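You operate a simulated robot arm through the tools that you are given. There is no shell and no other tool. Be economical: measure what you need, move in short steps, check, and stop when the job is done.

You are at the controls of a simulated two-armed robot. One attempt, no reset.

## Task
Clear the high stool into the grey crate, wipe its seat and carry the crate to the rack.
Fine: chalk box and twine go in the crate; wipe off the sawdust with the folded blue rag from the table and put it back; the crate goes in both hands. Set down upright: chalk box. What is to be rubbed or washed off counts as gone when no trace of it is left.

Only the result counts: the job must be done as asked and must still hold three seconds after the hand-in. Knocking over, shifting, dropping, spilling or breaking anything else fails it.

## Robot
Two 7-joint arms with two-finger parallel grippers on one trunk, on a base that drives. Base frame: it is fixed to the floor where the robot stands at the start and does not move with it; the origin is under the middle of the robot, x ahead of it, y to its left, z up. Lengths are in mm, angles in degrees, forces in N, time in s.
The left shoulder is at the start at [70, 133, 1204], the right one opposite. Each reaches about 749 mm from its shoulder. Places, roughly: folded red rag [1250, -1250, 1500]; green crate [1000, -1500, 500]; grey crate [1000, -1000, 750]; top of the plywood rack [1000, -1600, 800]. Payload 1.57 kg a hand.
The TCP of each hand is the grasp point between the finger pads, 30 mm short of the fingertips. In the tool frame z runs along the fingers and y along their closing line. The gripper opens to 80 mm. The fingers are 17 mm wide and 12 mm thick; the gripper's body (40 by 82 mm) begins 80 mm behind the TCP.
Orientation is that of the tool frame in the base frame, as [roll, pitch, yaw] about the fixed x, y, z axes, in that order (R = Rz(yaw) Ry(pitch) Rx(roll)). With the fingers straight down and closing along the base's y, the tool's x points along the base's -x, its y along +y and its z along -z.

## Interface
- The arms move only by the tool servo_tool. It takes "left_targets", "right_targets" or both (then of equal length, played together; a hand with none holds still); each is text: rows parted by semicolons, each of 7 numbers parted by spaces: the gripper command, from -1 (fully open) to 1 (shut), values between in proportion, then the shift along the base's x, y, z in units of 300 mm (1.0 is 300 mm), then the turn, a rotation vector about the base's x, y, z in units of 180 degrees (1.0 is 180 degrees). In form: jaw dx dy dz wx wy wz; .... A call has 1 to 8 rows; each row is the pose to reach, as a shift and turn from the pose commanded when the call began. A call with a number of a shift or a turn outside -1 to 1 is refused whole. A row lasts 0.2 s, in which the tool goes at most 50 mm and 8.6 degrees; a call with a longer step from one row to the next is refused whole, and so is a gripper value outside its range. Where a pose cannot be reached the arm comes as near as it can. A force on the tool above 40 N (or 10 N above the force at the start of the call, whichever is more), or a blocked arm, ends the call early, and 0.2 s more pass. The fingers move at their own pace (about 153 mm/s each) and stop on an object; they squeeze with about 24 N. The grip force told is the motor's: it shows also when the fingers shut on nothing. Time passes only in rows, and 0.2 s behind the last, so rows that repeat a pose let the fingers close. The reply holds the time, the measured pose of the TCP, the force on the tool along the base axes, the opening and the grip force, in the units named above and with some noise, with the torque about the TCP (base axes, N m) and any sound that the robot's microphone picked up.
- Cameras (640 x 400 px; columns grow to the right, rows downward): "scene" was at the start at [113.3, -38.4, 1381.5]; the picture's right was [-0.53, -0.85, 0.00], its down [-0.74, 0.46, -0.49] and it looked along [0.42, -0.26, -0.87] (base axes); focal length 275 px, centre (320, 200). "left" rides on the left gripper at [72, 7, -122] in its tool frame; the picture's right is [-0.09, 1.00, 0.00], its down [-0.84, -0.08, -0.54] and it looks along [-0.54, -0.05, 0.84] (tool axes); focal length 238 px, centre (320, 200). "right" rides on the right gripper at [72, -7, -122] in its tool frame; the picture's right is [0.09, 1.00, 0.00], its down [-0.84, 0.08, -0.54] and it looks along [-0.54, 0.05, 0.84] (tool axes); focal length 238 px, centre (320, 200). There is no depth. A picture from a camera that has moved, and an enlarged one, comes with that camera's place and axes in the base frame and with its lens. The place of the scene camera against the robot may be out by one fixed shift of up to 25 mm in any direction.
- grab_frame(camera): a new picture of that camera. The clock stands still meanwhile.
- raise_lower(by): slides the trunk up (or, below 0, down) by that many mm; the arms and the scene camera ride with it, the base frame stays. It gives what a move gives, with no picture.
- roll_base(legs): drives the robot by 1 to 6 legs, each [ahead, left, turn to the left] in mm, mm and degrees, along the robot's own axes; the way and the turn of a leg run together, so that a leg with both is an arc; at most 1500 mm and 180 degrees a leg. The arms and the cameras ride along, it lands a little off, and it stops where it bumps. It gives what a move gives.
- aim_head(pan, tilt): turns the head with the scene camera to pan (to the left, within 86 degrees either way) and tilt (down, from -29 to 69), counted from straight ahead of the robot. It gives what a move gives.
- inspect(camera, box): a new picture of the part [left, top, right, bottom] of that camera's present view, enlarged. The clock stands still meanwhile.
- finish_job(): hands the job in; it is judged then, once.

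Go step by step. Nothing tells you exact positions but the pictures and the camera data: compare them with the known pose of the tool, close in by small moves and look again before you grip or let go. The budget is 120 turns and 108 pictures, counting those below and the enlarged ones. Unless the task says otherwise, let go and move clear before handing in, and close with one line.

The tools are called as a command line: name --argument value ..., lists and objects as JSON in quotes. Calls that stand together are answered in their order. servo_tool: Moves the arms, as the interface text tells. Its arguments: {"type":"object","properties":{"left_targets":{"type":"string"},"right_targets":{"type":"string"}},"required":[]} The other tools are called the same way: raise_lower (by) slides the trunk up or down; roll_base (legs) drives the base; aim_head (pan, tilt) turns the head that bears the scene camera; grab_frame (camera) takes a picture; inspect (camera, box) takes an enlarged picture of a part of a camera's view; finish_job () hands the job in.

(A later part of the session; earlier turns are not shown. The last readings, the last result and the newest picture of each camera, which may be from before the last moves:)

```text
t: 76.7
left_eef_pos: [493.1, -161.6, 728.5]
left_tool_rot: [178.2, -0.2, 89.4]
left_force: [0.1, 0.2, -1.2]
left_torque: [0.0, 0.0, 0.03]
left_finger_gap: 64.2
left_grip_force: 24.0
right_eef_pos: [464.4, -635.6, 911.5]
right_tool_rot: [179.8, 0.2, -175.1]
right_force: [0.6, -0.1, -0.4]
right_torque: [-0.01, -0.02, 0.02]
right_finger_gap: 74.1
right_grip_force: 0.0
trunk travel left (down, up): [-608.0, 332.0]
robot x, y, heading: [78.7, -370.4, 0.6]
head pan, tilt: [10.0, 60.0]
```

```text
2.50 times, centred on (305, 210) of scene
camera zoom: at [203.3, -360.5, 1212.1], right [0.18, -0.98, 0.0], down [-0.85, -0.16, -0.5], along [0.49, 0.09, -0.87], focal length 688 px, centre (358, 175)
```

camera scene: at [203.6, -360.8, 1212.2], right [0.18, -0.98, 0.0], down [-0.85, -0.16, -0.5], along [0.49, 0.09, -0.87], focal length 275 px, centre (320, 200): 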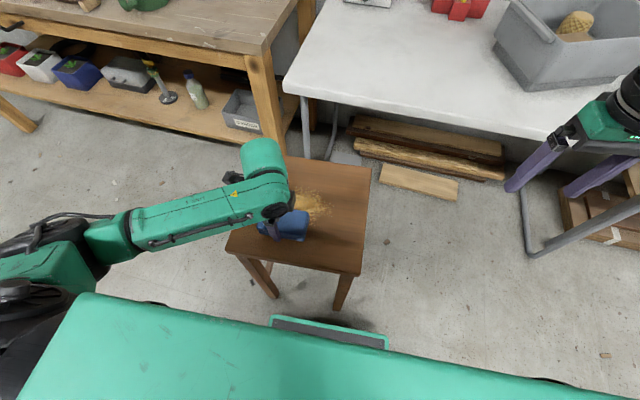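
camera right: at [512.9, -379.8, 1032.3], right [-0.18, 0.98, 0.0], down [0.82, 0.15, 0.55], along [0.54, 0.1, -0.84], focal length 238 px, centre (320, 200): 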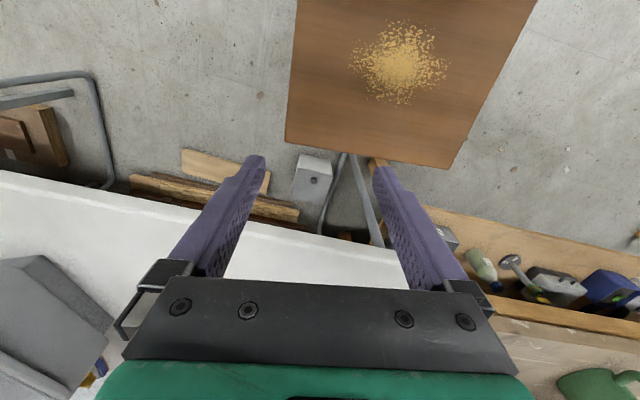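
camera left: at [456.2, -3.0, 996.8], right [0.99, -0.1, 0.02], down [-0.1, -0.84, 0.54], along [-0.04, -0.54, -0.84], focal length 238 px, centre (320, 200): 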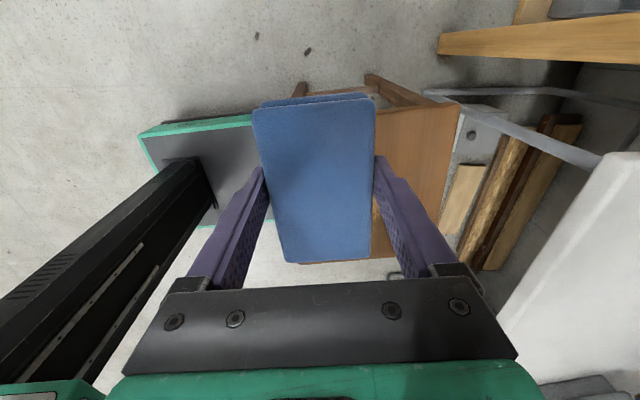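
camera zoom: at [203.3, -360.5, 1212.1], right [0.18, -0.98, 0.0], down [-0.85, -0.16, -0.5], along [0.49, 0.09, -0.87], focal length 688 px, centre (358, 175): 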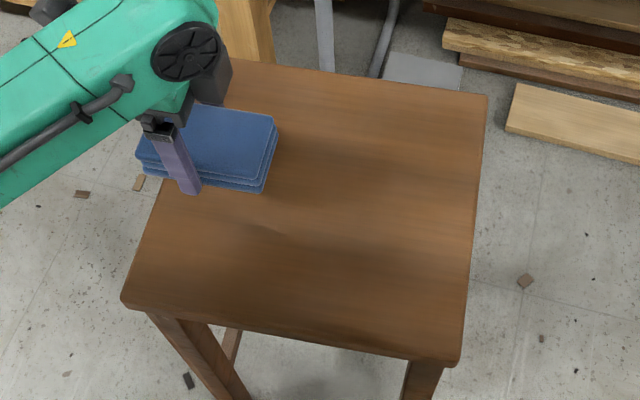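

The seat looks clean. I lift the rag clear and inspect the whole seat once more.

servo_tool --left_targets "1 -0.03 0.08 0.12 0 0 0; 1 -0.06 0.16 0.24 0 0 0; 1 -0.1 0.24 0.36 0 0 0; 1 -0.12 0.32 0.48 0 0 0"

raise_lower --by 100

inspect --camera "scene" --box '[220, 170, 400, 290]'

```text
t: 77.7
left_eef_pos: [454.6, -66.5, 869.8]
left_tool_rot: [178.2, -0.2, 89.4]
left_force: [0.2, 0.5, -0.3]
left_torque: [-0.01, 0.01, 0.01]
left_finger_gap: 64.5
left_grip_force: 24.2
right_eef_pos: [464.3, -634.0, 911.6]
right_tool_rot: [180.0, 0.4, -175.1]
right_force: [0.4, 1.1, -0.1]
right_torque: [-0.01, 0.04, 0.03]
right_finger_gap: 73.9
right_grip_force: 0.2
trunk travel left (down, up): [-608.0, 332.0]
robot x, y, heading: [79.3, -369.6, 0.7]
head pan, tilt: [10.0, 60.0]
```

```text
t: 79.0
left_eef_pos: [456.4, -67.2, 969.4]
left_tool_rot: [178.1, -0.2, 89.3]
left_force: [-0.1, -0.3, -0.7]
left_torque: [0.02, -0.04, -0.01]
left_finger_gap: 64.0
left_grip_force: 24.3
right_eef_pos: [464.9, -634.5, 1011.5]
right_tool_rot: [179.8, 0.3, -175.1]
right_force: [0.3, 0.0, -0.4]
right_torque: [-0.01, -0.02, 0.01]
right_finger_gap: 73.9
right_grip_force: 0.1
trunk travel left (down, up): [-708.0, 232.0]
robot x, y, heading: [81.2, -373.4, 0.6]
head pan, tilt: [10.0, 60.0]
```

```text
3.33 times, centred on (310, 230) of scene
camera zoom: at [203.4, -360.5, 1312.1], right [0.18, -0.98, 0.0], down [-0.85, -0.16, -0.5], along [0.49, 0.09, -0.87], focal length 917 px, centre (353, 100)
```

zoom: 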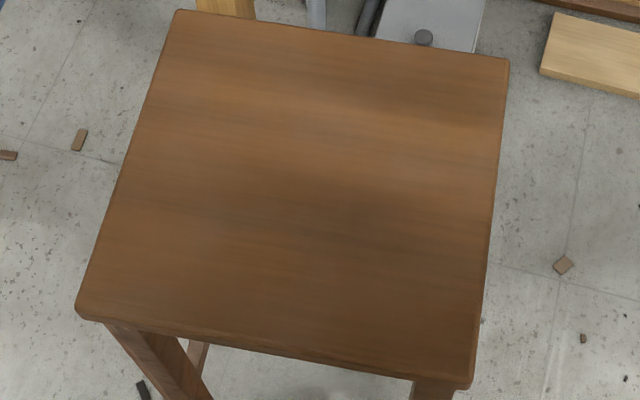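

Seat is spotless. Drive back to the table to return the rag.

roll_base --legs '[[0, -420, 0], [0, 0, -6.6], [400, 0, 0]]'

aim_head --pan 0 --tilt 60

grab_frame --camera "scene"

```text
t: 84.3
left_eef_pos: [888.6, -572.0, 971.2]
left_tool_rot: [178.2, -0.3, 82.8]
left_force: [0.3, -0.2, -0.6]
left_torque: [0.03, -0.01, 0.0]
left_finger_gap: 63.9
left_grip_force: 23.5
right_eef_pos: [834.3, -1137.7, 1011.7]
right_tool_rot: [179.8, 0.4, 178.4]
right_force: [1.0, 0.3, -1.5]
right_torque: [0.01, 0.01, 0.01]
right_finger_gap: 74.0
right_grip_force: 0.1
trunk travel left (down, up): [-708.0, 232.0]
robot x, y, heading: [485.7, -829.9, -6.0]
head pan, tilt: [10.0, 60.0]
```

```text
t: 85.0
left_eef_pos: [890.3, -573.0, 969.3]
left_tool_rot: [178.3, -0.2, 82.9]
left_force: [0.1, 0.7, -0.9]
left_torque: [0.0, -0.01, 0.0]
left_finger_gap: 64.4
left_grip_force: 24.1
right_eef_pos: [834.7, -1137.8, 1010.1]
right_tool_rot: [179.9, 0.3, 178.4]
right_force: [-0.4, 0.3, -0.4]
right_torque: [0.01, 0.02, 0.02]
right_finger_gap: 73.9
right_grip_force: 0.1
trunk travel left (down, up): [-708.0, 232.0]
robot x, y, heading: [478.4, -835.1, -6.0]
head pan, tilt: [0.0, 60.0]
```

```text
44 pictures are left
camera scene: at [606.2, -846.0, 1312.1], right [-0.11, -0.99, 0.0], down [-0.86, 0.09, -0.5], along [0.5, -0.05, -0.87], focal length 275 px, centre (320, 200)
```

scene: 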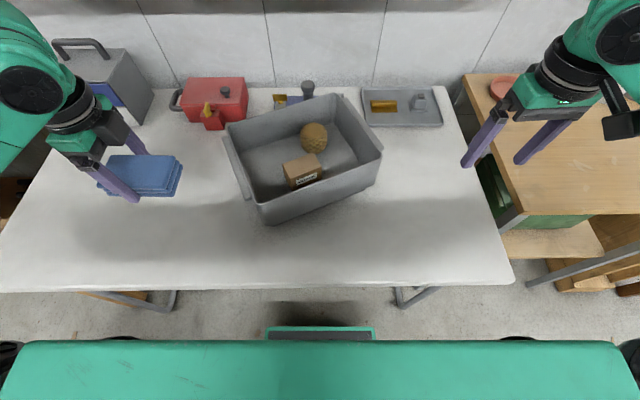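

servo_tool --left_targets "1 0.03 0.04 -0.1 0 0 0; 1 0.057 0.08 -0.22 0 0 0; 1 0.057 0.08 -0.34 0 0 0; 1 0.057 0.08 -0.46 0 0 0; 1 0.057 0.08 -0.54 0 0 0; 1 0.057 0.08 -0.555 0 0 0; 1 0.057 0.08 -0.57 0 0 0; 1 0.057 0.08 -0.58 0 0 0"

```text
t: 86.8
left_eef_pos: [907.5, -548.5, 796.4]
left_tool_rot: [178.3, -0.3, 82.9]
left_force: [-1.3, 0.5, -0.3]
left_torque: [0.02, -0.03, -0.04]
left_finger_gap: 64.2
left_grip_force: 23.7
right_eef_pos: [834.4, -1137.9, 1012.8]
right_tool_rot: [179.8, 0.3, 178.4]
right_force: [0.5, -0.3, 0.4]
right_torque: [0.02, 0.03, -0.01]
right_finger_gap: 74.0
right_grip_force: 0.0
trunk travel left (down, up): [-708.0, 232.0]
robot x, y, heading: [480.8, -832.7, -6.0]
head pan, tilt: [0.0, 60.0]
```

servo_tool --left_targets "1 0 0 -0.006 0 0 0; 1 0 0 -0.012 0 0 0; 1 0 0 -0.018 0 0 0; 1 0 0 -0.018 0 0 0"

```text
t: 87.8
left_eef_pos: [907.4, -549.0, 790.8]
left_tool_rot: [178.0, -0.4, 82.9]
left_force: [1.0, 2.5, 14.2]
left_torque: [0.0, 0.43, -0.1]
left_finger_gap: 64.2
left_grip_force: 24.1
right_eef_pos: [832.3, -1137.4, 1011.4]
right_tool_rot: [179.8, 0.5, 178.4]
right_force: [0.2, 0.4, -0.5]
right_torque: [-0.03, 0.0, -0.01]
right_finger_gap: 74.2
right_grip_force: 0.1
trunk travel left (down, up): [-708.0, 232.0]
robot x, y, heading: [485.2, -832.4, -6.1]
head pan, tilt: [0.0, 60.0]
```

Rag rests on the table at its old spot. Release and lift.

servo_tool --left_targets "0.2 0 0 0.01 0 0 0; -1 0 0 0.01 0 0 0; -1 0 0 0.01 0 0 0; -1 0 0 0.06 0 0 0; -1 0 0 0.2 0 0 0; -1 0 0 0.36 0 0 0; -1 0 0 0.52 0 0 0; -1 0 -0.05 0.65 0 0 0"

grab_frame --camera "left"

grab_frame --camera "scene"

```text
t: 89.6
left_eef_pos: [907.8, -560.8, 984.4]
left_tool_rot: [178.3, -0.3, 82.9]
left_force: [0.9, -1.2, 0.8]
left_torque: [0.03, 0.0, -0.03]
left_finger_gap: 80.0
left_grip_force: 0.0
right_eef_pos: [834.7, -1138.0, 1010.3]
right_tool_rot: [179.7, 0.3, 178.3]
right_force: [-0.1, 0.5, -0.2]
right_torque: [0.02, 0.04, -0.01]
right_finger_gap: 73.8
right_grip_force: 0.1
trunk travel left (down, up): [-708.0, 232.0]
robot x, y, heading: [484.5, -832.1, -6.2]
head pan, tilt: [0.0, 60.0]
```

```text
43 pictures are left
camera left: at [919.9, -490.7, 1106.8], right [0.98, -0.22, 0.03], down [-0.2, -0.82, 0.54], along [-0.09, -0.53, -0.84], focal length 238 px, centre (320, 200)
```

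left: 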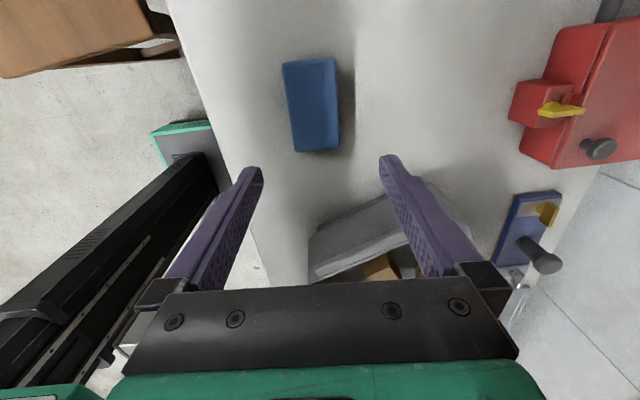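

```text
42 pictures are left
camera scene: at [606.2, -847.0, 1312.1], right [-0.11, -0.99, 0.0], down [-0.86, 0.09, -0.5], along [0.5, -0.05, -0.87], focal length 275 px, centre (320, 200)
```

scene: 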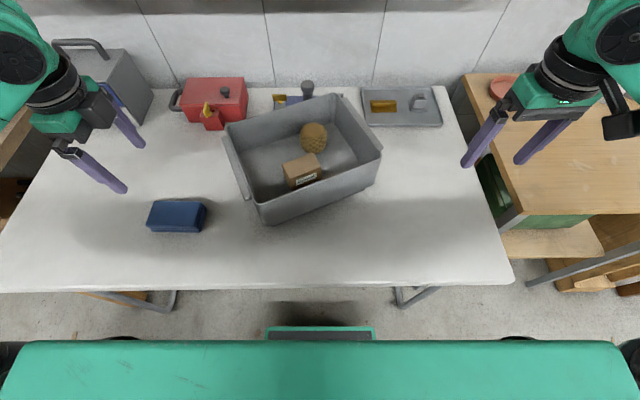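

Rag is back in place. Now the crate: I look closely at its handle bars.

inspect --camera "scene" --box '[210, 80, 400, 235]'

inspect --camera "right" --box '[320, 0, 640, 300]'

```text
2.58 times, centred on (305, 158) of scene
camera zoom: at [606.2, -847.0, 1312.1], right [-0.11, -0.99, 0.0], down [-0.86, 0.09, -0.5], along [0.5, -0.05, -0.87], focal length 710 px, centre (359, 310)
```

zoom: 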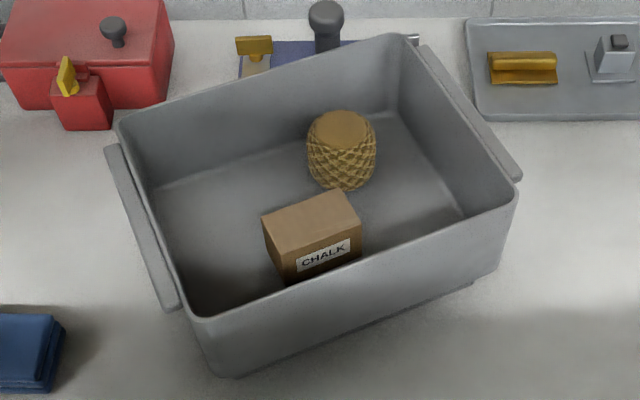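

```text
1.33 times, centred on (480, 150) of right
camera zoom: at [761.8, -1144.0, 1133.1], right [-0.06, 1.0, 0.0], down [0.84, 0.05, 0.55], along [0.55, 0.04, -0.84], focal length 318 px, centre (107, 267)
```

zoom: 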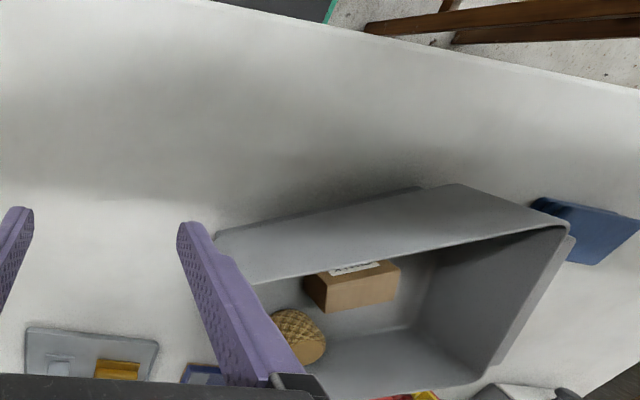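

Crate centre ≈ [995,-849], yaw ≈18°, bars ≈ ±137 mm from centre. I bring both hands above their bars, turned to close across them.

servo_tool --left_targets "-1 0.02 -0.06 0.01 0 0 0.047; -1 0.04 -0.12 0.01 0 0 0.094; -1 0.06 -0.18 0.01 0 0 0.141; -1 0.08 -0.24 0.01 0 0 0.188; -1 0.1 -0.3 0.01 0 0 0.235; -1 0.12 -0.36 0.01 0 0 0.282; -1 0.14 -0.42 0.01 0 0 0.329; -1 0.153 -0.48 0.01 0 0 0.376" --right_targets "-1 0.085 0.05 0 0 0 0.013; -1 0.17 0.12 0 0 0 0.027; -1 0.255 0.19 0 0 0 0.04; -1 0.34 0.26 0 0 0 0.055; -1 0.425 0.33 0 0 0 0.068; -1 0.51 0.4 0 0 0 0.082; -1 0.6 0.47 -0.04 0 0 0.095; -1 0.684 0.53 -0.08 0 0 0.11"

servo_tool --left_targets "-1 0 -0.01 0 0 0 0.045; -1 0 -0.02 0 0 0 0.09; -1 0 -0.03 0 0 0 0.135; -1 0 -0.04 0 0 0 0.18; -1 0 -0.047 0 0 0 0.225; -1 0 -0.047 0 0 0 0.265; -1 0 -0.047 0 0 0 0.265"

grab_frame --camera "left"

grab_frame --camera "right"

grab_frame --camera "scene"

```text
t: 91.4
left_eef_pos: [954.0, -705.8, 985.8]
left_tool_rot: [178.3, -0.3, 150.8]
left_force: [-0.3, 0.0, -0.1]
left_torque: [-0.02, -0.01, 0.0]
left_finger_gap: 80.2
left_grip_force: 0.1
right_eef_pos: [1042.4, -978.6, 989.0]
right_tool_rot: [179.8, 0.3, -161.8]
right_force: [0.6, 0.6, -0.3]
right_torque: [0.0, -0.01, 0.01]
right_finger_gap: 79.9
right_grip_force: 0.2
trunk travel left (down, up): [-708.0, 232.0]
robot x, y, heading: [483.0, -830.1, -5.9]
head pan, tilt: [0.0, 60.0]
```

```text
t: 93.0
left_eef_pos: [953.0, -720.9, 986.7]
left_tool_rot: [178.3, -0.2, -161.7]
left_force: [0.3, -0.2, 0.4]
left_torque: [0.0, 0.02, 0.03]
left_finger_gap: 80.1
left_grip_force: 0.0
right_eef_pos: [1040.5, -980.2, 990.0]
right_tool_rot: [179.9, 0.3, -161.8]
right_force: [-0.1, -0.6, 0.0]
right_torque: [-0.01, 0.0, 0.02]
right_finger_gap: 80.3
right_grip_force: 0.0
trunk travel left (down, up): [-708.0, 232.0]
robot x, y, heading: [481.2, -830.7, -6.0]
head pan, tilt: [0.0, 60.0]
```

```text
39 pictures are left
camera left: at [884.3, -741.3, 1109.2], right [-0.23, 0.97, 0.03], down [0.83, 0.17, 0.54], along [0.52, 0.15, -0.84], focal length 238 px, centre (320, 200)
```

left: 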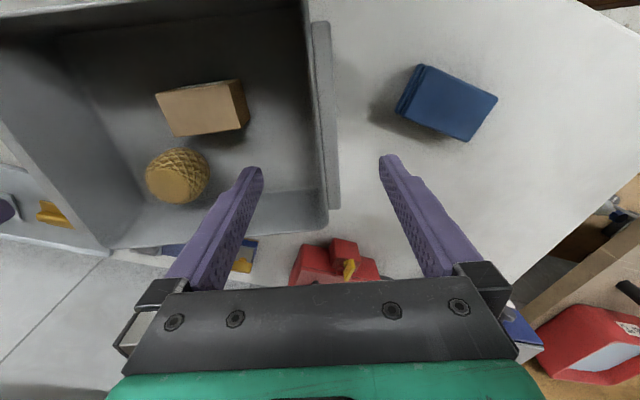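

```text
38 pictures are left
camera right: at [973.9, -1009.5, 1111.8], right [-0.4, 0.92, 0.0], down [0.77, 0.33, 0.55], along [0.5, 0.22, -0.84], focal length 238 px, centre (320, 200)
```

right: 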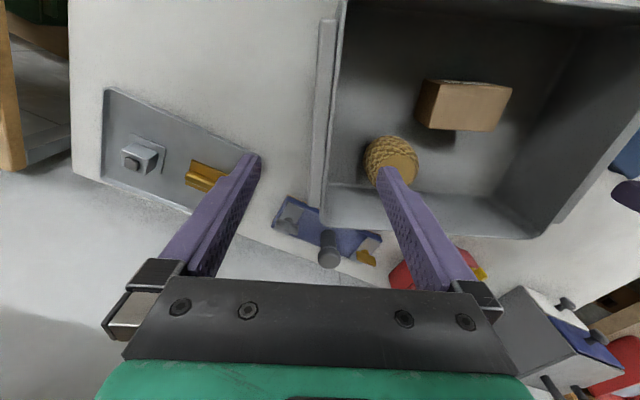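

```text
37 pictures are left
camera scene: at [606.0, -846.0, 1312.2], right [-0.11, -0.99, 0.0], down [-0.86, 0.09, -0.5], along [0.5, -0.05, -0.87], focal length 275 px, centre (320, 200)
```

scene: 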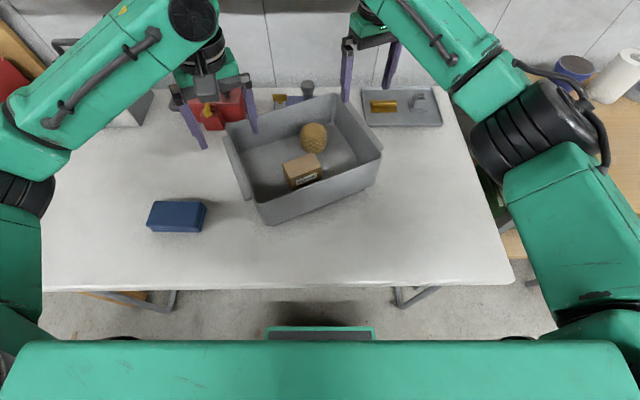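

Both hands are aligned with the crate. Small lateral corrections, then descend straddling rim and bar.

servo_tool --left_targets "-1 -0.009 0.028 -0.1 0 0 0; -1 -0.009 0.028 -0.2 0 0 0; -1 -0.009 0.028 -0.25 0 0 0; -1 -0.009 0.028 -0.3 0 0 0; -1 -0.009 0.028 -0.35 0 0 0; -1 -0.009 0.028 -0.39 0 0 0; -1 -0.009 0.028 -0.39 0 0 0" --right_targets "-1 -0.005 0.015 -0.1 0 0 0; -1 -0.005 0.015 -0.2 0 0 0; -1 -0.005 0.015 -0.25 0 0 0; -1 -0.005 0.015 -0.3 0 0 0; -1 -0.005 0.015 -0.35 0 0 0; -1 -0.005 0.015 -0.4 0 0 0; -1 -0.005 0.015 -0.4 0 0 0"

grab_frame --camera "left"

grab_frame --camera "right"

```text
t: 94.6
left_eef_pos: [950.4, -712.5, 870.0]
left_tool_rot: [178.1, -0.2, -161.7]
left_force: [0.5, 0.6, -0.4]
left_torque: [0.0, 0.04, 0.01]
left_finger_gap: 80.1
left_grip_force: 0.2
right_eef_pos: [1037.4, -975.3, 865.8]
right_tool_rot: [179.8, 0.5, -161.9]
right_force: [0.0, -0.1, -0.3]
right_torque: [0.01, 0.01, 0.01]
right_finger_gap: 80.1
right_grip_force: 0.0
trunk travel left (down, up): [-708.0, 232.0]
robot x, y, heading: [480.8, -829.8, -6.2]
head pan, tilt: [0.0, 60.0]
```

```text
36 pictures are left
camera left: at [881.6, -732.5, 992.7], right [-0.22, 0.97, 0.03], down [0.83, 0.17, 0.54], along [0.52, 0.15, -0.84], focal length 238 px, centre (320, 200)
```

left: 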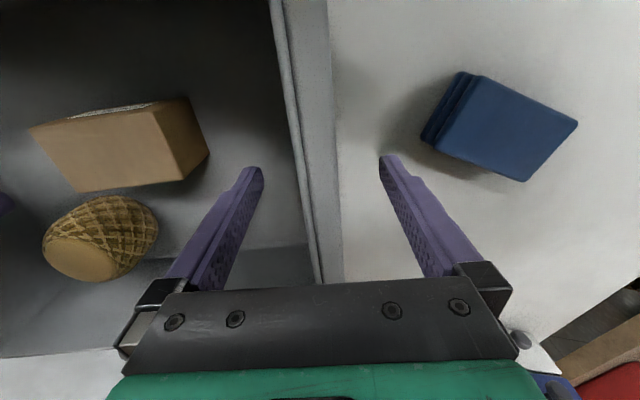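

```text
35 pictures are left
camera right: at [969.9, -1005.4, 989.3], right [-0.4, 0.92, 0.0], down [0.77, 0.33, 0.55], along [0.5, 0.22, -0.84], focal length 238 px, centre (320, 200)
```

right: 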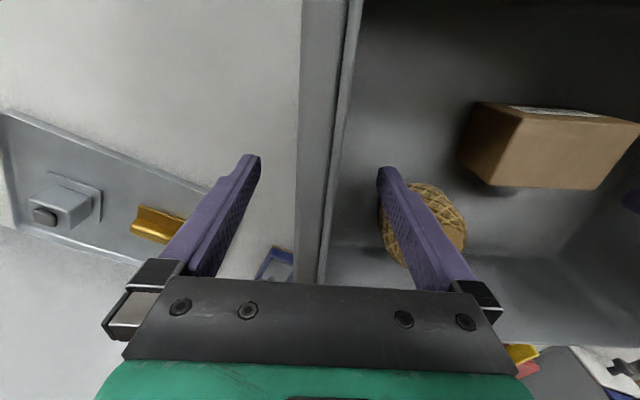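

Both straddle the rim and bar, centred. Closing both grippers.

servo_tool --left_targets "0 0 0 0 0 0 0; 1 0 0 0 0 0 0; 1 0 0 0 0 0 0; 1 0 0 0 0 0 0" --right_targets "0 0 0 0 0 0 0; 1 0 0 0 0 0 0; 1 0 0 0 0 0 0; 1 0 0 0 0 0 0"

grab_frame --camera "left"

grab_frame --camera "right"

```text
t: 95.6
left_eef_pos: [950.8, -711.6, 869.4]
left_tool_rot: [177.9, -0.1, -161.5]
left_force: [-8.2, 24.0, 3.8]
left_torque: [-1.22, -0.17, -0.04]
left_finger_gap: 20.1
left_grip_force: 23.5
right_eef_pos: [1036.5, -978.0, 866.6]
right_tool_rot: [-180.0, 0.3, -162.1]
right_force: [8.0, -24.6, 0.8]
right_torque: [0.8, 0.17, 0.18]
right_finger_gap: 18.5
right_grip_force: 23.7
trunk travel left (down, up): [-708.0, 232.0]
robot x, y, heading: [486.0, -832.3, -5.9]
head pan, tilt: [0.0, 60.0]
```

```text
34 pictures are left
camera left: at [881.9, -731.8, 992.7], right [-0.23, 0.97, 0.04], down [0.83, 0.17, 0.54], along [0.52, 0.15, -0.84], focal length 238 px, centre (320, 200)
```

left: 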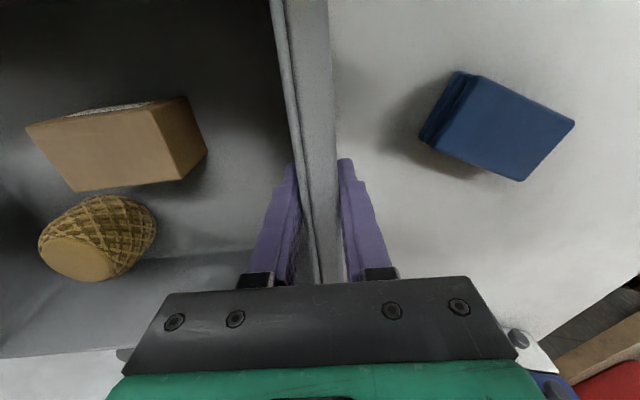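

```text
33 pictures are left
camera right: at [970.2, -1007.2, 989.4], right [-0.39, 0.92, 0.0], down [0.77, 0.33, 0.55], along [0.5, 0.21, -0.84], focal length 238 px, centre (320, 200)
```

right: 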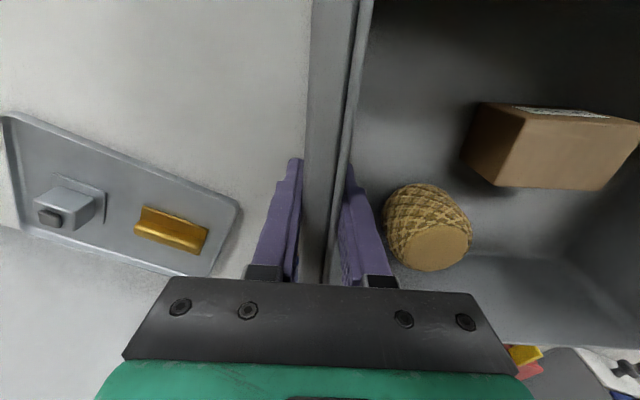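

Both grips hold (20 / 18.5 mm). I relax the inward squeeze slightly and lift a little together.

servo_tool --left_targets "1 -0.004 0.012 0 0 0 0; 1 -0.004 0.012 0 0 0 0; 1 -0.004 0.012 0.03 0 0 0; 1 -0.004 0.012 0.06 0 0 0; 1 -0.004 0.012 0.1 0 0 0; 1 -0.004 0.012 0.1 0 0 0" --right_targets "1 0.004 -0.012 0 0 0 0; 1 0.004 -0.012 0 0 0 0; 1 0.004 -0.012 0.03 0 0 0; 1 0.004 -0.012 0.06 0 0 0; 1 0.004 -0.012 0.1 0 0 0; 1 0.004 -0.012 0.1 0 0 0"

grab_frame --camera "scene"

```text
t: 97.0
left_eef_pos: [950.5, -710.0, 900.3]
left_tool_rot: [178.5, -0.2, -161.8]
left_force: [8.7, -14.4, 2.9]
left_torque: [-1.08, -0.92, 0.35]
left_finger_gap: 19.7
left_grip_force: 23.9
right_eef_pos: [1039.7, -975.1, 897.4]
right_tool_rot: [179.7, 0.4, -161.6]
right_force: [-8.4, 14.5, -6.9]
right_torque: [-0.23, 0.46, 0.47]
right_finger_gap: 18.6
right_grip_force: 24.5
trunk travel left (down, up): [-708.0, 232.0]
robot x, y, heading: [487.8, -827.5, -5.7]
head pan, tilt: [0.0, 60.0]
```

```text
32 pictures are left
camera scene: at [606.9, -846.0, 1312.1], right [-0.11, -0.99, 0.0], down [-0.86, 0.09, -0.5], along [0.5, -0.05, -0.87], focal length 275 px, centre (320, 200)
```

scene: 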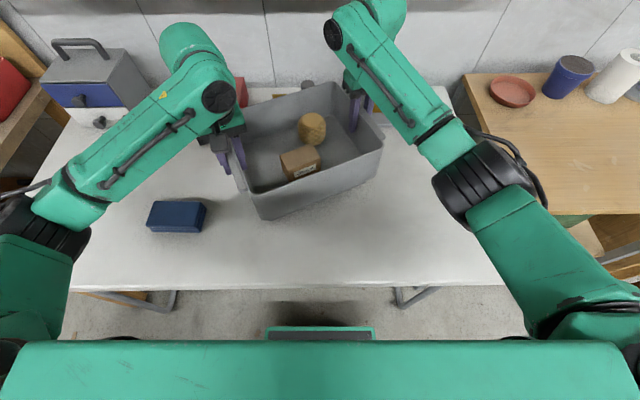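

Crate lifts cleanly. Raise further with the trunk and back away from the table.

raise_lower --by 110

roll_base --legs '[[-330, 0, 0]]'

grab_frame --camera "scene"

```text
t: 98.4
left_eef_pos: [950.3, -709.4, 1011.1]
left_tool_rot: [178.6, -0.2, -161.9]
left_force: [10.3, -25.9, 4.2]
left_torque: [-1.5, -0.06, 0.19]
left_finger_gap: 19.5
left_grip_force: 24.4
right_eef_pos: [1039.7, -975.8, 1006.3]
right_tool_rot: [179.6, 0.3, -161.8]
right_force: [-9.9, 27.0, -8.8]
right_torque: [-0.32, -0.57, 0.23]
right_finger_gap: 18.7
right_grip_force: 23.7
trunk travel left (down, up): [-818.0, 122.0]
robot x, y, heading: [481.3, -824.3, -6.1]
head pan, tilt: [0.0, 60.0]
```

```text
t: 100.6
left_eef_pos: [622.2, -674.5, 1010.0]
left_tool_rot: [178.6, -0.3, -161.7]
left_force: [10.4, -25.7, 3.2]
left_torque: [-1.32, -0.58, 0.22]
left_finger_gap: 19.8
left_grip_force: 23.8
right_eef_pos: [712.5, -941.1, 1006.3]
right_tool_rot: [179.5, 0.2, -161.7]
right_force: [-9.8, 25.1, -9.4]
right_torque: [-0.48, -0.04, 0.33]
right_finger_gap: 18.8
right_grip_force: 23.9
trunk travel left (down, up): [-818.0, 122.0]
robot x, y, heading: [154.0, -797.4, -6.1]
head pan, tilt: [0.0, 60.0]
```

```text
31 pictures are left
camera scene: at [280.3, -811.1, 1421.9], right [-0.11, -0.99, 0.0], down [-0.86, 0.09, -0.5], along [0.5, -0.05, -0.87], focal length 275 px, centre (320, 200)
```

scene: 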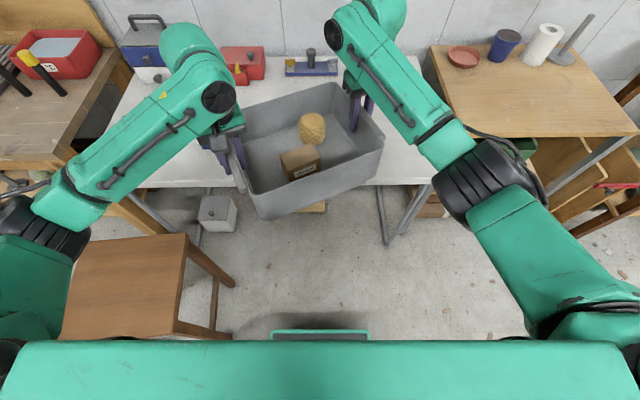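

Crate is held level with contents in place. I'll turn it in the air to square it with the robot, in two halves.

servo_tool --left_targets "1 0.0297 -0.0157 0 0 0 -0.0226; 1 0.0593 -0.0333 0 0 0 -0.0452; 1 0.09 -0.0533 0 0 0 -0.0678; 1 0.09 -0.0533 0 0 0 -0.0678" --right_targets "1 -0.035 -0.033 0 0 0 -0.0226; 1 -0.07 -0.0633 0 0 0 -0.0452; 1 -0.1053 -0.092 0 0 0 -0.0678; 1 -0.1053 -0.092 0 0 0 -0.0678"

```text
t: 101.6
left_eef_pos: [649.0, -689.1, 1010.5]
left_tool_rot: [178.6, -0.2, -173.9]
left_force: [0.5, 4.3, 0.6]
left_torque: [-1.19, -0.3, 0.18]
left_finger_gap: 19.5
left_grip_force: 23.5
right_eef_pos: [678.9, -968.8, 1006.0]
right_tool_rot: [179.6, 0.3, -173.9]
right_force: [-0.8, -4.4, -6.4]
right_torque: [0.35, 0.23, 0.3]
right_finger_gap: 18.7
right_grip_force: 24.2
trunk travel left (down, up): [-818.0, 122.0]
robot x, y, heading: [151.1, -789.6, -6.0]
head pan, tilt: [0.0, 60.0]
```

servo_tool --left_targets "1 0.0303 -0.0215 0 0 0 -0.0226; 1 0.0607 -0.0456 0 0 0 -0.0452; 1 0.0907 -0.0717 0 0 0 -0.0678; 1 0.0907 -0.0717 0 0 0 -0.0678" --right_targets "1 -0.0357 -0.0266 0 0 0 -0.0226; 1 -0.0714 -0.0511 0 0 0 -0.0452; 1 -0.1067 -0.073 0 0 0 -0.0678; 1 -0.1067 -0.073 0 0 0 -0.0678"

roll_base --legs '[[0, -370, 0]]'

aim_head --pan -30 --tilt 35

grab_frame --camera "scene"

```text
t: 102.6
left_eef_pos: [675.2, -712.6, 1009.7]
left_tool_rot: [178.6, -0.1, 173.8]
left_force: [2.6, 12.0, 0.8]
left_torque: [-1.13, 0.04, 0.23]
left_finger_gap: 19.8
left_grip_force: 23.6
right_eef_pos: [647.9, -991.0, 1006.3]
right_tool_rot: [179.6, 0.1, 173.9]
right_force: [-3.8, -10.9, -6.1]
right_torque: [0.36, 0.04, 0.41]
right_finger_gap: 18.9
right_grip_force: 23.9
trunk travel left (down, up): [-818.0, 122.0]
robot x, y, heading: [153.8, -793.7, -5.9]
head pan, tilt: [0.0, 60.0]
```

```text
t: 104.9
left_eef_pos: [635.9, -1075.0, 1009.9]
left_tool_rot: [178.5, -0.3, 173.9]
left_force: [4.7, 23.6, 0.1]
left_torque: [-1.15, 0.18, 0.25]
left_finger_gap: 20.0
left_grip_force: 24.3
right_eef_pos: [609.3, -1353.6, 1007.2]
right_tool_rot: [179.6, 0.2, 173.9]
right_force: [-4.2, -23.6, -4.7]
right_torque: [0.49, -0.08, 0.31]
right_finger_gap: 18.6
right_grip_force: 24.0
trunk travel left (down, up): [-818.0, 122.0]
robot x, y, heading: [117.4, -1157.3, -6.1]
head pan, tilt: [0.0, 60.0]
```

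```text
t: 105.9
left_eef_pos: [637.4, -1075.4, 1010.3]
left_tool_rot: [178.5, -0.2, 174.0]
left_force: [2.9, 4.2, 1.0]
left_torque: [-1.27, 0.13, 0.23]
left_finger_gap: 19.6
left_grip_force: 24.2
right_eef_pos: [609.3, -1355.1, 1006.5]
right_tool_rot: [179.7, 0.1, 173.9]
right_force: [-3.2, -3.1, -6.7]
right_torque: [0.25, -0.02, 0.37]
right_finger_gap: 18.9
right_grip_force: 23.5
trunk travel left (down, up): [-818.0, 122.0]
robot x, y, heading: [114.5, -1157.8, -6.3]
head pan, tilt: [-30.0, 35.0]
```

```text
30 pictures are left
camera scene: at [244.7, -1219.0, 1456.3], right [-0.59, -0.81, 0.0], down [-0.46, 0.34, -0.82], along [0.66, -0.48, -0.57], focal length 275 px, centre (320, 200)
```

scene: 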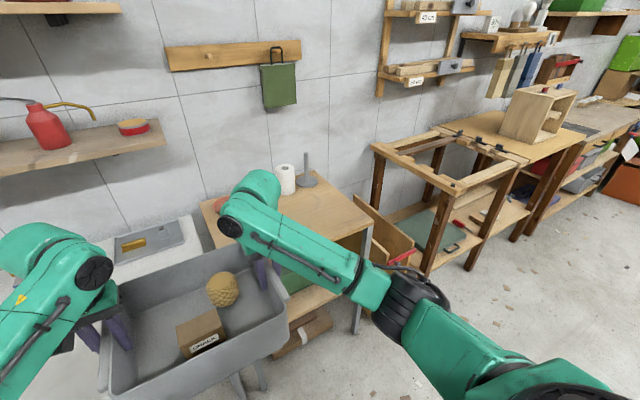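

roll_base --legs '[[0, -328, 0]]'

aim_head --pan 0 --tilt 45

grab_frame --camera "scene"

grab_frame --camera "left"

grab_frame --camera "right"

```text
t: 108.0
left_eef_pos: [601.7, -1392.0, 1009.5]
left_tool_rot: [178.5, -0.3, 174.2]
left_force: [2.8, 5.3, 2.6]
left_torque: [-1.25, -0.01, 0.28]
left_finger_gap: 19.7
left_grip_force: 24.0
right_eef_pos: [576.8, -1671.3, 1006.2]
right_tool_rot: [179.7, 0.3, 174.0]
right_force: [-3.5, -5.3, -6.9]
right_torque: [0.14, 0.08, 0.43]
right_finger_gap: 18.7
right_grip_force: 23.6
trunk travel left (down, up): [-818.0, 122.0]
robot x, y, heading: [82.9, -1477.2, -6.0]
head pan, tilt: [-30.0, 35.0]
```

```text
t: 109.0
left_eef_pos: [602.7, -1392.9, 1009.7]
left_tool_rot: [178.6, -0.1, 174.2]
left_force: [1.6, 2.7, 0.9]
left_torque: [-1.25, 0.19, 0.19]
left_finger_gap: 19.5
left_grip_force: 23.8
right_eef_pos: [576.3, -1671.5, 1006.0]
right_tool_rot: [179.7, 0.2, 174.0]
right_force: [-2.4, -2.9, -6.4]
right_torque: [0.31, -0.11, 0.36]
right_finger_gap: 18.9
right_grip_force: 23.9
trunk travel left (down, up): [-818.0, 122.0]
robot x, y, heading: [84.1, -1477.9, -5.9]
head pan, tilt: [0.0, 45.0]
```

```text
29 pictures are left
camera scene: at [220.9, -1494.9, 1441.6], right [-0.1, -0.99, 0.0], down [-0.7, 0.07, -0.71], along [0.7, -0.07, -0.71], focal length 275 px, centre (320, 200)
```

scene: 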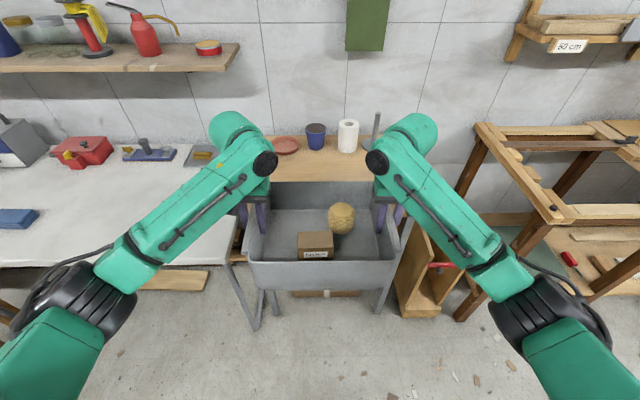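

```text
28 pictures are left
camera left: at [532.1, -1382.0, 1132.6], right [0.19, 0.98, 0.02], down [0.82, -0.18, 0.54], along [0.53, -0.08, -0.84], focal length 238 px, centre (320, 200)
```

left: 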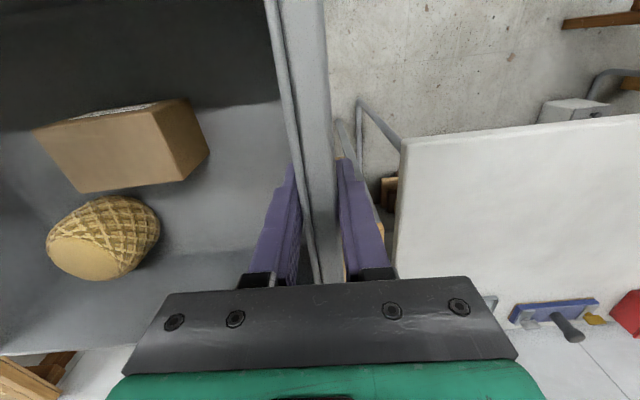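

```text
27 pictures are left
camera right: at [503.7, -1672.8, 1128.9], right [0.01, 1.0, 0.01], down [0.84, -0.01, 0.54], along [0.54, 0.0, -0.84], focal length 238 px, centre (320, 200)
```

right: 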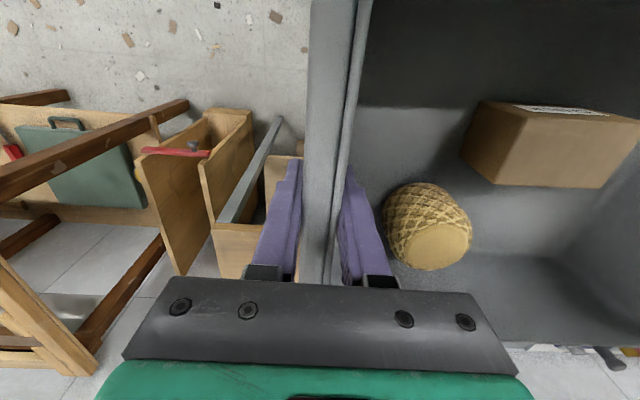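

Rack lies straight ahead with its items at the back; the front 300 mm is free. I drive ahead in two stages.

roll_base --legs '[[220, 0, 0]]'

grab_frame --camera "scene"

grab_frame --camera "right"

grab_frame --camera "left"

```text
t: 110.7
left_eef_pos: [820.1, -1413.2, 1010.6]
left_tool_rot: [178.6, -0.1, 174.4]
left_force: [1.7, 3.1, 0.7]
left_torque: [-1.25, -0.23, 0.29]
left_finger_gap: 20.0
left_grip_force: 24.2
right_eef_pos: [797.2, -1693.5, 1008.7]
right_tool_rot: [179.7, 0.3, 174.3]
right_force: [-3.4, -2.5, -6.8]
right_torque: [0.19, 0.29, 0.42]
right_finger_gap: 18.8
right_grip_force: 23.7
trunk travel left (down, up): [-818.0, 122.0]
robot x, y, heading: [302.2, -1495.7, -5.7]
head pan, tilt: [0.0, 45.0]
```

```text
26 pictures are left
camera scene: at [439.0, -1516.4, 1441.8], right [-0.1, -1.0, 0.0], down [-0.7, 0.07, -0.71], along [0.7, -0.07, -0.71], focal length 275 px, centre (320, 200)
```

scene: 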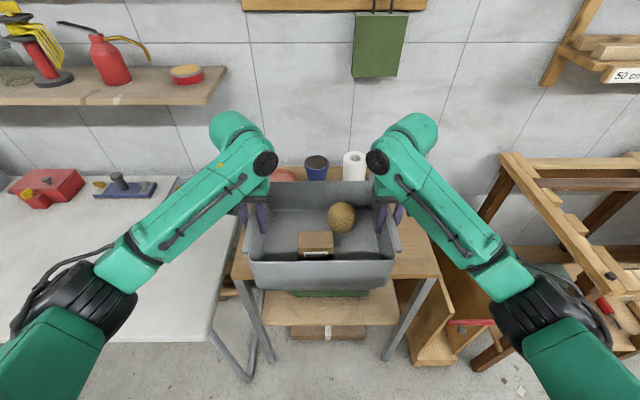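

```text
25 pictures are left
camera right: at [723.2, -1693.1, 1129.8], right [0.01, 1.0, 0.01], down [0.84, -0.01, 0.55], along [0.55, 0.0, -0.84], focal length 238 px, centre (320, 200)
```

right: 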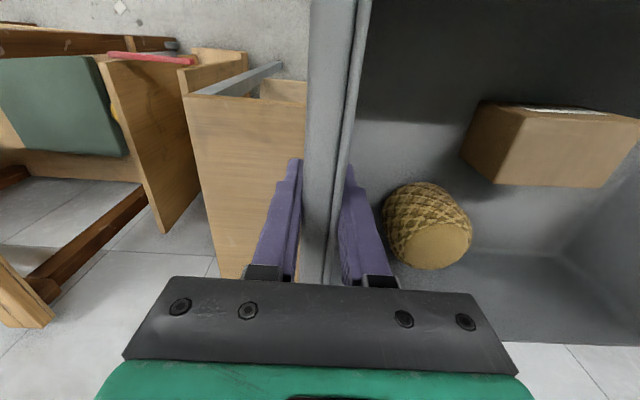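

```text
24 pictures are left
camera left: at [750.2, -1402.3, 1133.3], right [0.19, 0.98, 0.02], down [0.82, -0.17, 0.54], along [0.53, -0.08, -0.84], focal length 238 px, centre (320, 200)
```

left: 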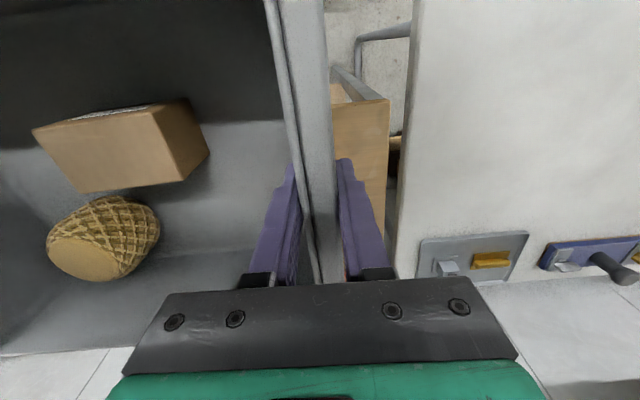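

roll_base --legs '[[128, 0, 0]]'

raise_lower --by -60

grab_frame --camera "scene"

grab_frame --camera "right"

```text
t: 111.9
left_eef_pos: [948.4, -1427.1, 1010.9]
left_tool_rot: [178.7, -0.1, 174.4]
left_force: [1.8, 2.4, 0.7]
left_torque: [-1.25, -0.06, 0.26]
left_finger_gap: 19.3
left_grip_force: 24.0
right_eef_pos: [922.6, -1705.7, 1007.7]
right_tool_rot: [179.8, 0.4, 174.2]
right_force: [-2.9, -2.9, -6.4]
right_torque: [0.38, 0.16, 0.39]
right_finger_gap: 18.7
right_grip_force: 23.9
trunk travel left (down, up): [-818.0, 122.0]
robot x, y, heading: [428.8, -1512.6, -5.6]
head pan, tilt: [0.0, 45.0]
```

```text
t: 112.9
left_eef_pos: [949.6, -1427.0, 951.5]
left_tool_rot: [178.6, 0.0, 174.4]
left_force: [1.3, 1.4, 0.9]
left_torque: [-1.22, 0.26, 0.18]
left_finger_gap: 19.5
left_grip_force: 23.8
right_eef_pos: [923.4, -1705.6, 945.8]
right_tool_rot: [179.7, 0.1, 174.3]
right_force: [-2.4, -2.9, -4.5]
right_torque: [0.51, -0.21, 0.35]
right_finger_gap: 19.1
right_grip_force: 24.2
trunk travel left (down, up): [-758.0, 182.0]
robot x, y, heading: [430.1, -1514.0, -5.8]
head pan, tilt: [0.0, 45.0]
```

```text
23 pictures are left
camera scene: at [567.5, -1529.4, 1381.6], right [-0.1, -0.99, 0.0], down [-0.7, 0.07, -0.71], along [0.7, -0.07, -0.71], focal length 275 px, centre (320, 200)
```

scene: 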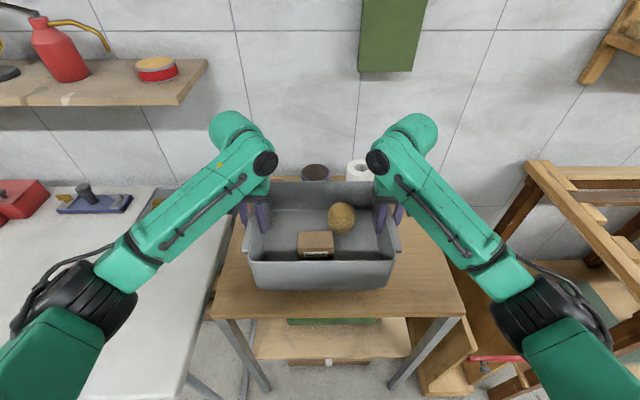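

```text
22 pictures are left
camera right: at [850.9, -1706.6, 1069.1], right [0.01, 1.0, 0.01], down [0.84, -0.01, 0.54], along [0.54, 0.0, -0.84], focal length 238 px, centre (320, 200)
```

right: 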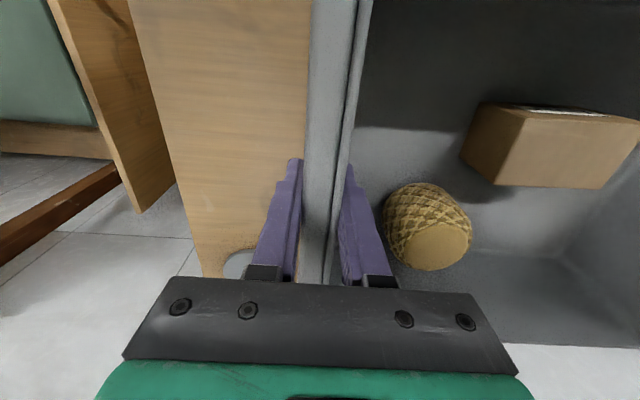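

Crate is over the free front area. Lowering gently with both arms until contact.

servo_tool --left_targets "1 0 0 -0.02 0 0 0; 1 0 0 -0.04 0 0 0; 1 0 0 -0.055 0 0 0; 1 0 0 -0.07 0 0 0; 1 0 0 -0.085 0 0 0; 1 0 0 -0.1 0 0 0; 1 0 0 -0.11 0 0 0" --right_targets "1 0 0 -0.02 0 0 0; 1 0 0 -0.04 0 0 0; 1 0 0 -0.055 0 0 0; 1 0 0 -0.07 0 0 0; 1 0 0 -0.085 0 0 0; 1 0 0 -0.1 0 0 0; 1 0 0 -0.11 0 0 0"

grab_frame --camera "scene"

```text
t: 114.5
left_eef_pos: [949.9, -1426.3, 917.0]
left_tool_rot: [178.7, 0.0, 174.3]
left_force: [2.1, 3.4, 0.5]
left_torque: [-1.26, 0.02, 0.21]
left_finger_gap: 19.6
left_grip_force: 23.7
right_eef_pos: [923.5, -1706.7, 912.5]
right_tool_rot: [179.7, 0.1, 174.2]
right_force: [-1.3, -3.8, -6.4]
right_torque: [0.33, 0.12, 0.29]
right_finger_gap: 18.6
right_grip_force: 23.5
trunk travel left (down, up): [-758.0, 182.0]
robot x, y, heading: [431.1, -1515.6, -5.9]
head pan, tilt: [0.0, 45.0]
```

```text
21 pictures are left
camera scene: at [568.4, -1529.5, 1381.6], right [-0.1, -0.99, 0.0], down [-0.7, 0.07, -0.71], along [0.7, -0.07, -0.71], focal length 275 px, centre (320, 200)
```

scene: 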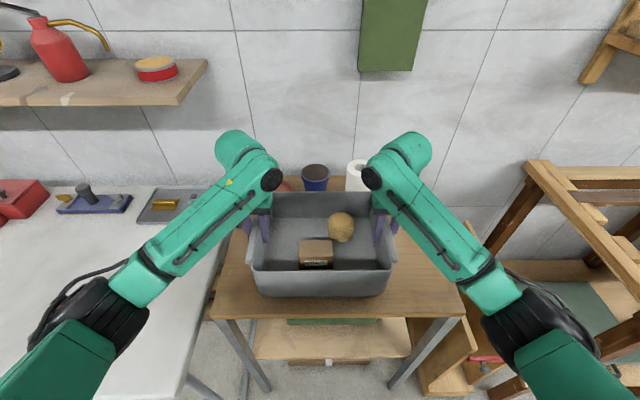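

servo_tool --left_targets "1 0 0 -0.01 0 0 0; 1 0 0 -0.02 0 0 0; 1 0 0 -0.03 0 0 0; 1 0 0 -0.04 0 0 0; 1 0 0 -0.05 0 0 0; 1 0 0 -0.06 0 0 0; 1 0 0 -0.07 0 0 0; 1 0 0 -0.08 0 0 0" --right_targets "1 0 0 -0.01 0 0 0; 1 0 0 -0.02 0 0 0; 1 0 0 -0.03 0 0 0; 1 0 0 -0.04 0 0 0; 1 0 0 -0.05 0 0 0; 1 0 0 -0.06 0 0 0; 1 0 0 -0.07 0 0 0; 1 0 0 -0.08 0 0 0"

grab_frame --camera "scene"

```text
t: 116.3
left_eef_pos: [946.1, -1425.2, 898.4]
left_tool_rot: [178.8, 0.5, 174.4]
left_force: [-1.7, 3.2, 10.4]
left_torque: [-1.48, 1.0, 0.05]
left_finger_gap: 19.9
left_grip_force: 24.4
right_eef_pos: [920.3, -1706.1, 897.8]
right_tool_rot: [179.8, 1.0, 174.2]
right_force: [-6.4, -1.2, 16.2]
right_torque: [-0.07, 0.74, -0.03]
right_finger_gap: 18.7
right_grip_force: 24.1
trunk travel left (down, up): [-758.0, 182.0]
robot x, y, heading: [428.2, -1512.7, -5.7]
head pan, tilt: [0.0, 45.0]
stopped in row 8 (right hand): the force on the tool passed its limit (the readings are from after the stop); the commanded pose is now the measured one
```

```text
20 pictures are left
camera scene: at [560.5, -1527.2, 1381.8], right [-0.1, -0.99, 0.0], down [-0.7, 0.07, -0.71], along [0.71, -0.07, -0.7], focal length 275 px, centre (320, 200)
```

scene: 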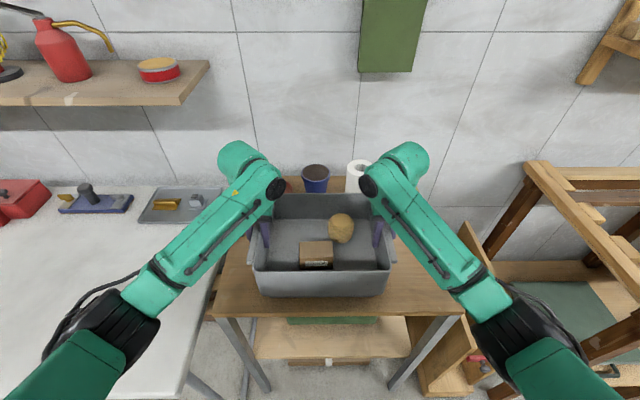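

Crate stands on the rack. Open both hands and rise straight up.

servo_tool --left_targets "1 0 0 0.002 0 0 0; 0.2 0 0 0.002 0 0 0; -0.5 0 0 0.002 0 0 0; -0.6 0 0 0.002 0 0 0; -0.6 0 0 0.03 0 0 0; -0.6 0 0 0.12 0 0 0; -0.6 0 0 0.25 0 0 0; -0.6 0 0 0.38 0 0 0" --right_targets "1 0 0 0.002 0 0 0; 0.2 0 0 0.002 0 0 0; -0.5 0 0 0.002 0 0 0; -0.6 0 0 0.002 0 0 0; -0.6 0 0 0.03 0 0 0; -0.6 0 0 0.12 0 0 0; -0.6 0 0 0.25 0 0 0; -0.6 0 0 0.38 0 0 0"

grab_frame --camera "scene"

grab_frame --camera "right"

```text
t: 118.1
left_eef_pos: [947.3, -1428.7, 1011.0]
left_tool_rot: [178.7, 0.0, 174.4]
left_force: [0.1, 0.2, -0.6]
left_torque: [0.04, -0.02, -0.02]
left_finger_gap: 64.3
left_grip_force: 0.1
right_eef_pos: [921.3, -1704.3, 1009.4]
right_tool_rot: [179.7, 0.6, 174.3]
right_force: [-0.2, 0.6, 0.0]
right_torque: [0.0, -0.03, 0.02]
right_finger_gap: 64.0
right_grip_force: 0.0
trunk travel left (down, up): [-758.0, 182.0]
robot x, y, heading: [432.8, -1514.2, -5.9]
head pan, tilt: [0.0, 45.0]
```

```text
19 pictures are left
camera scene: at [565.8, -1529.1, 1381.7], right [-0.1, -0.99, 0.0], down [-0.7, 0.07, -0.71], along [0.7, -0.07, -0.71], focal length 275 px, centre (320, 200)
```

scene: 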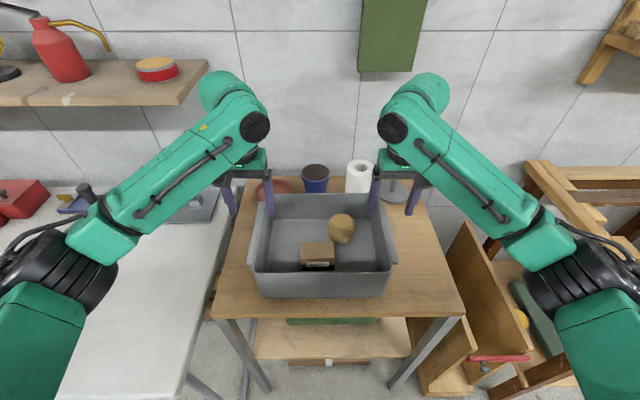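

```text
18 pictures are left
camera right: at [847.2, -1704.6, 1131.2], right [0.01, 1.0, 0.0], down [0.83, -0.01, 0.55], along [0.55, 0.0, -0.83], focal length 238 px, centre (320, 200)
```

right: 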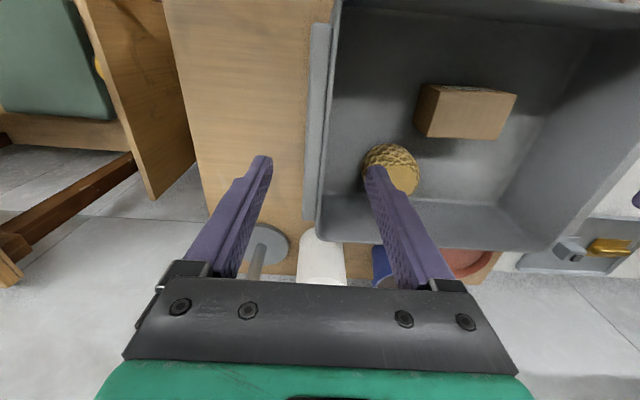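

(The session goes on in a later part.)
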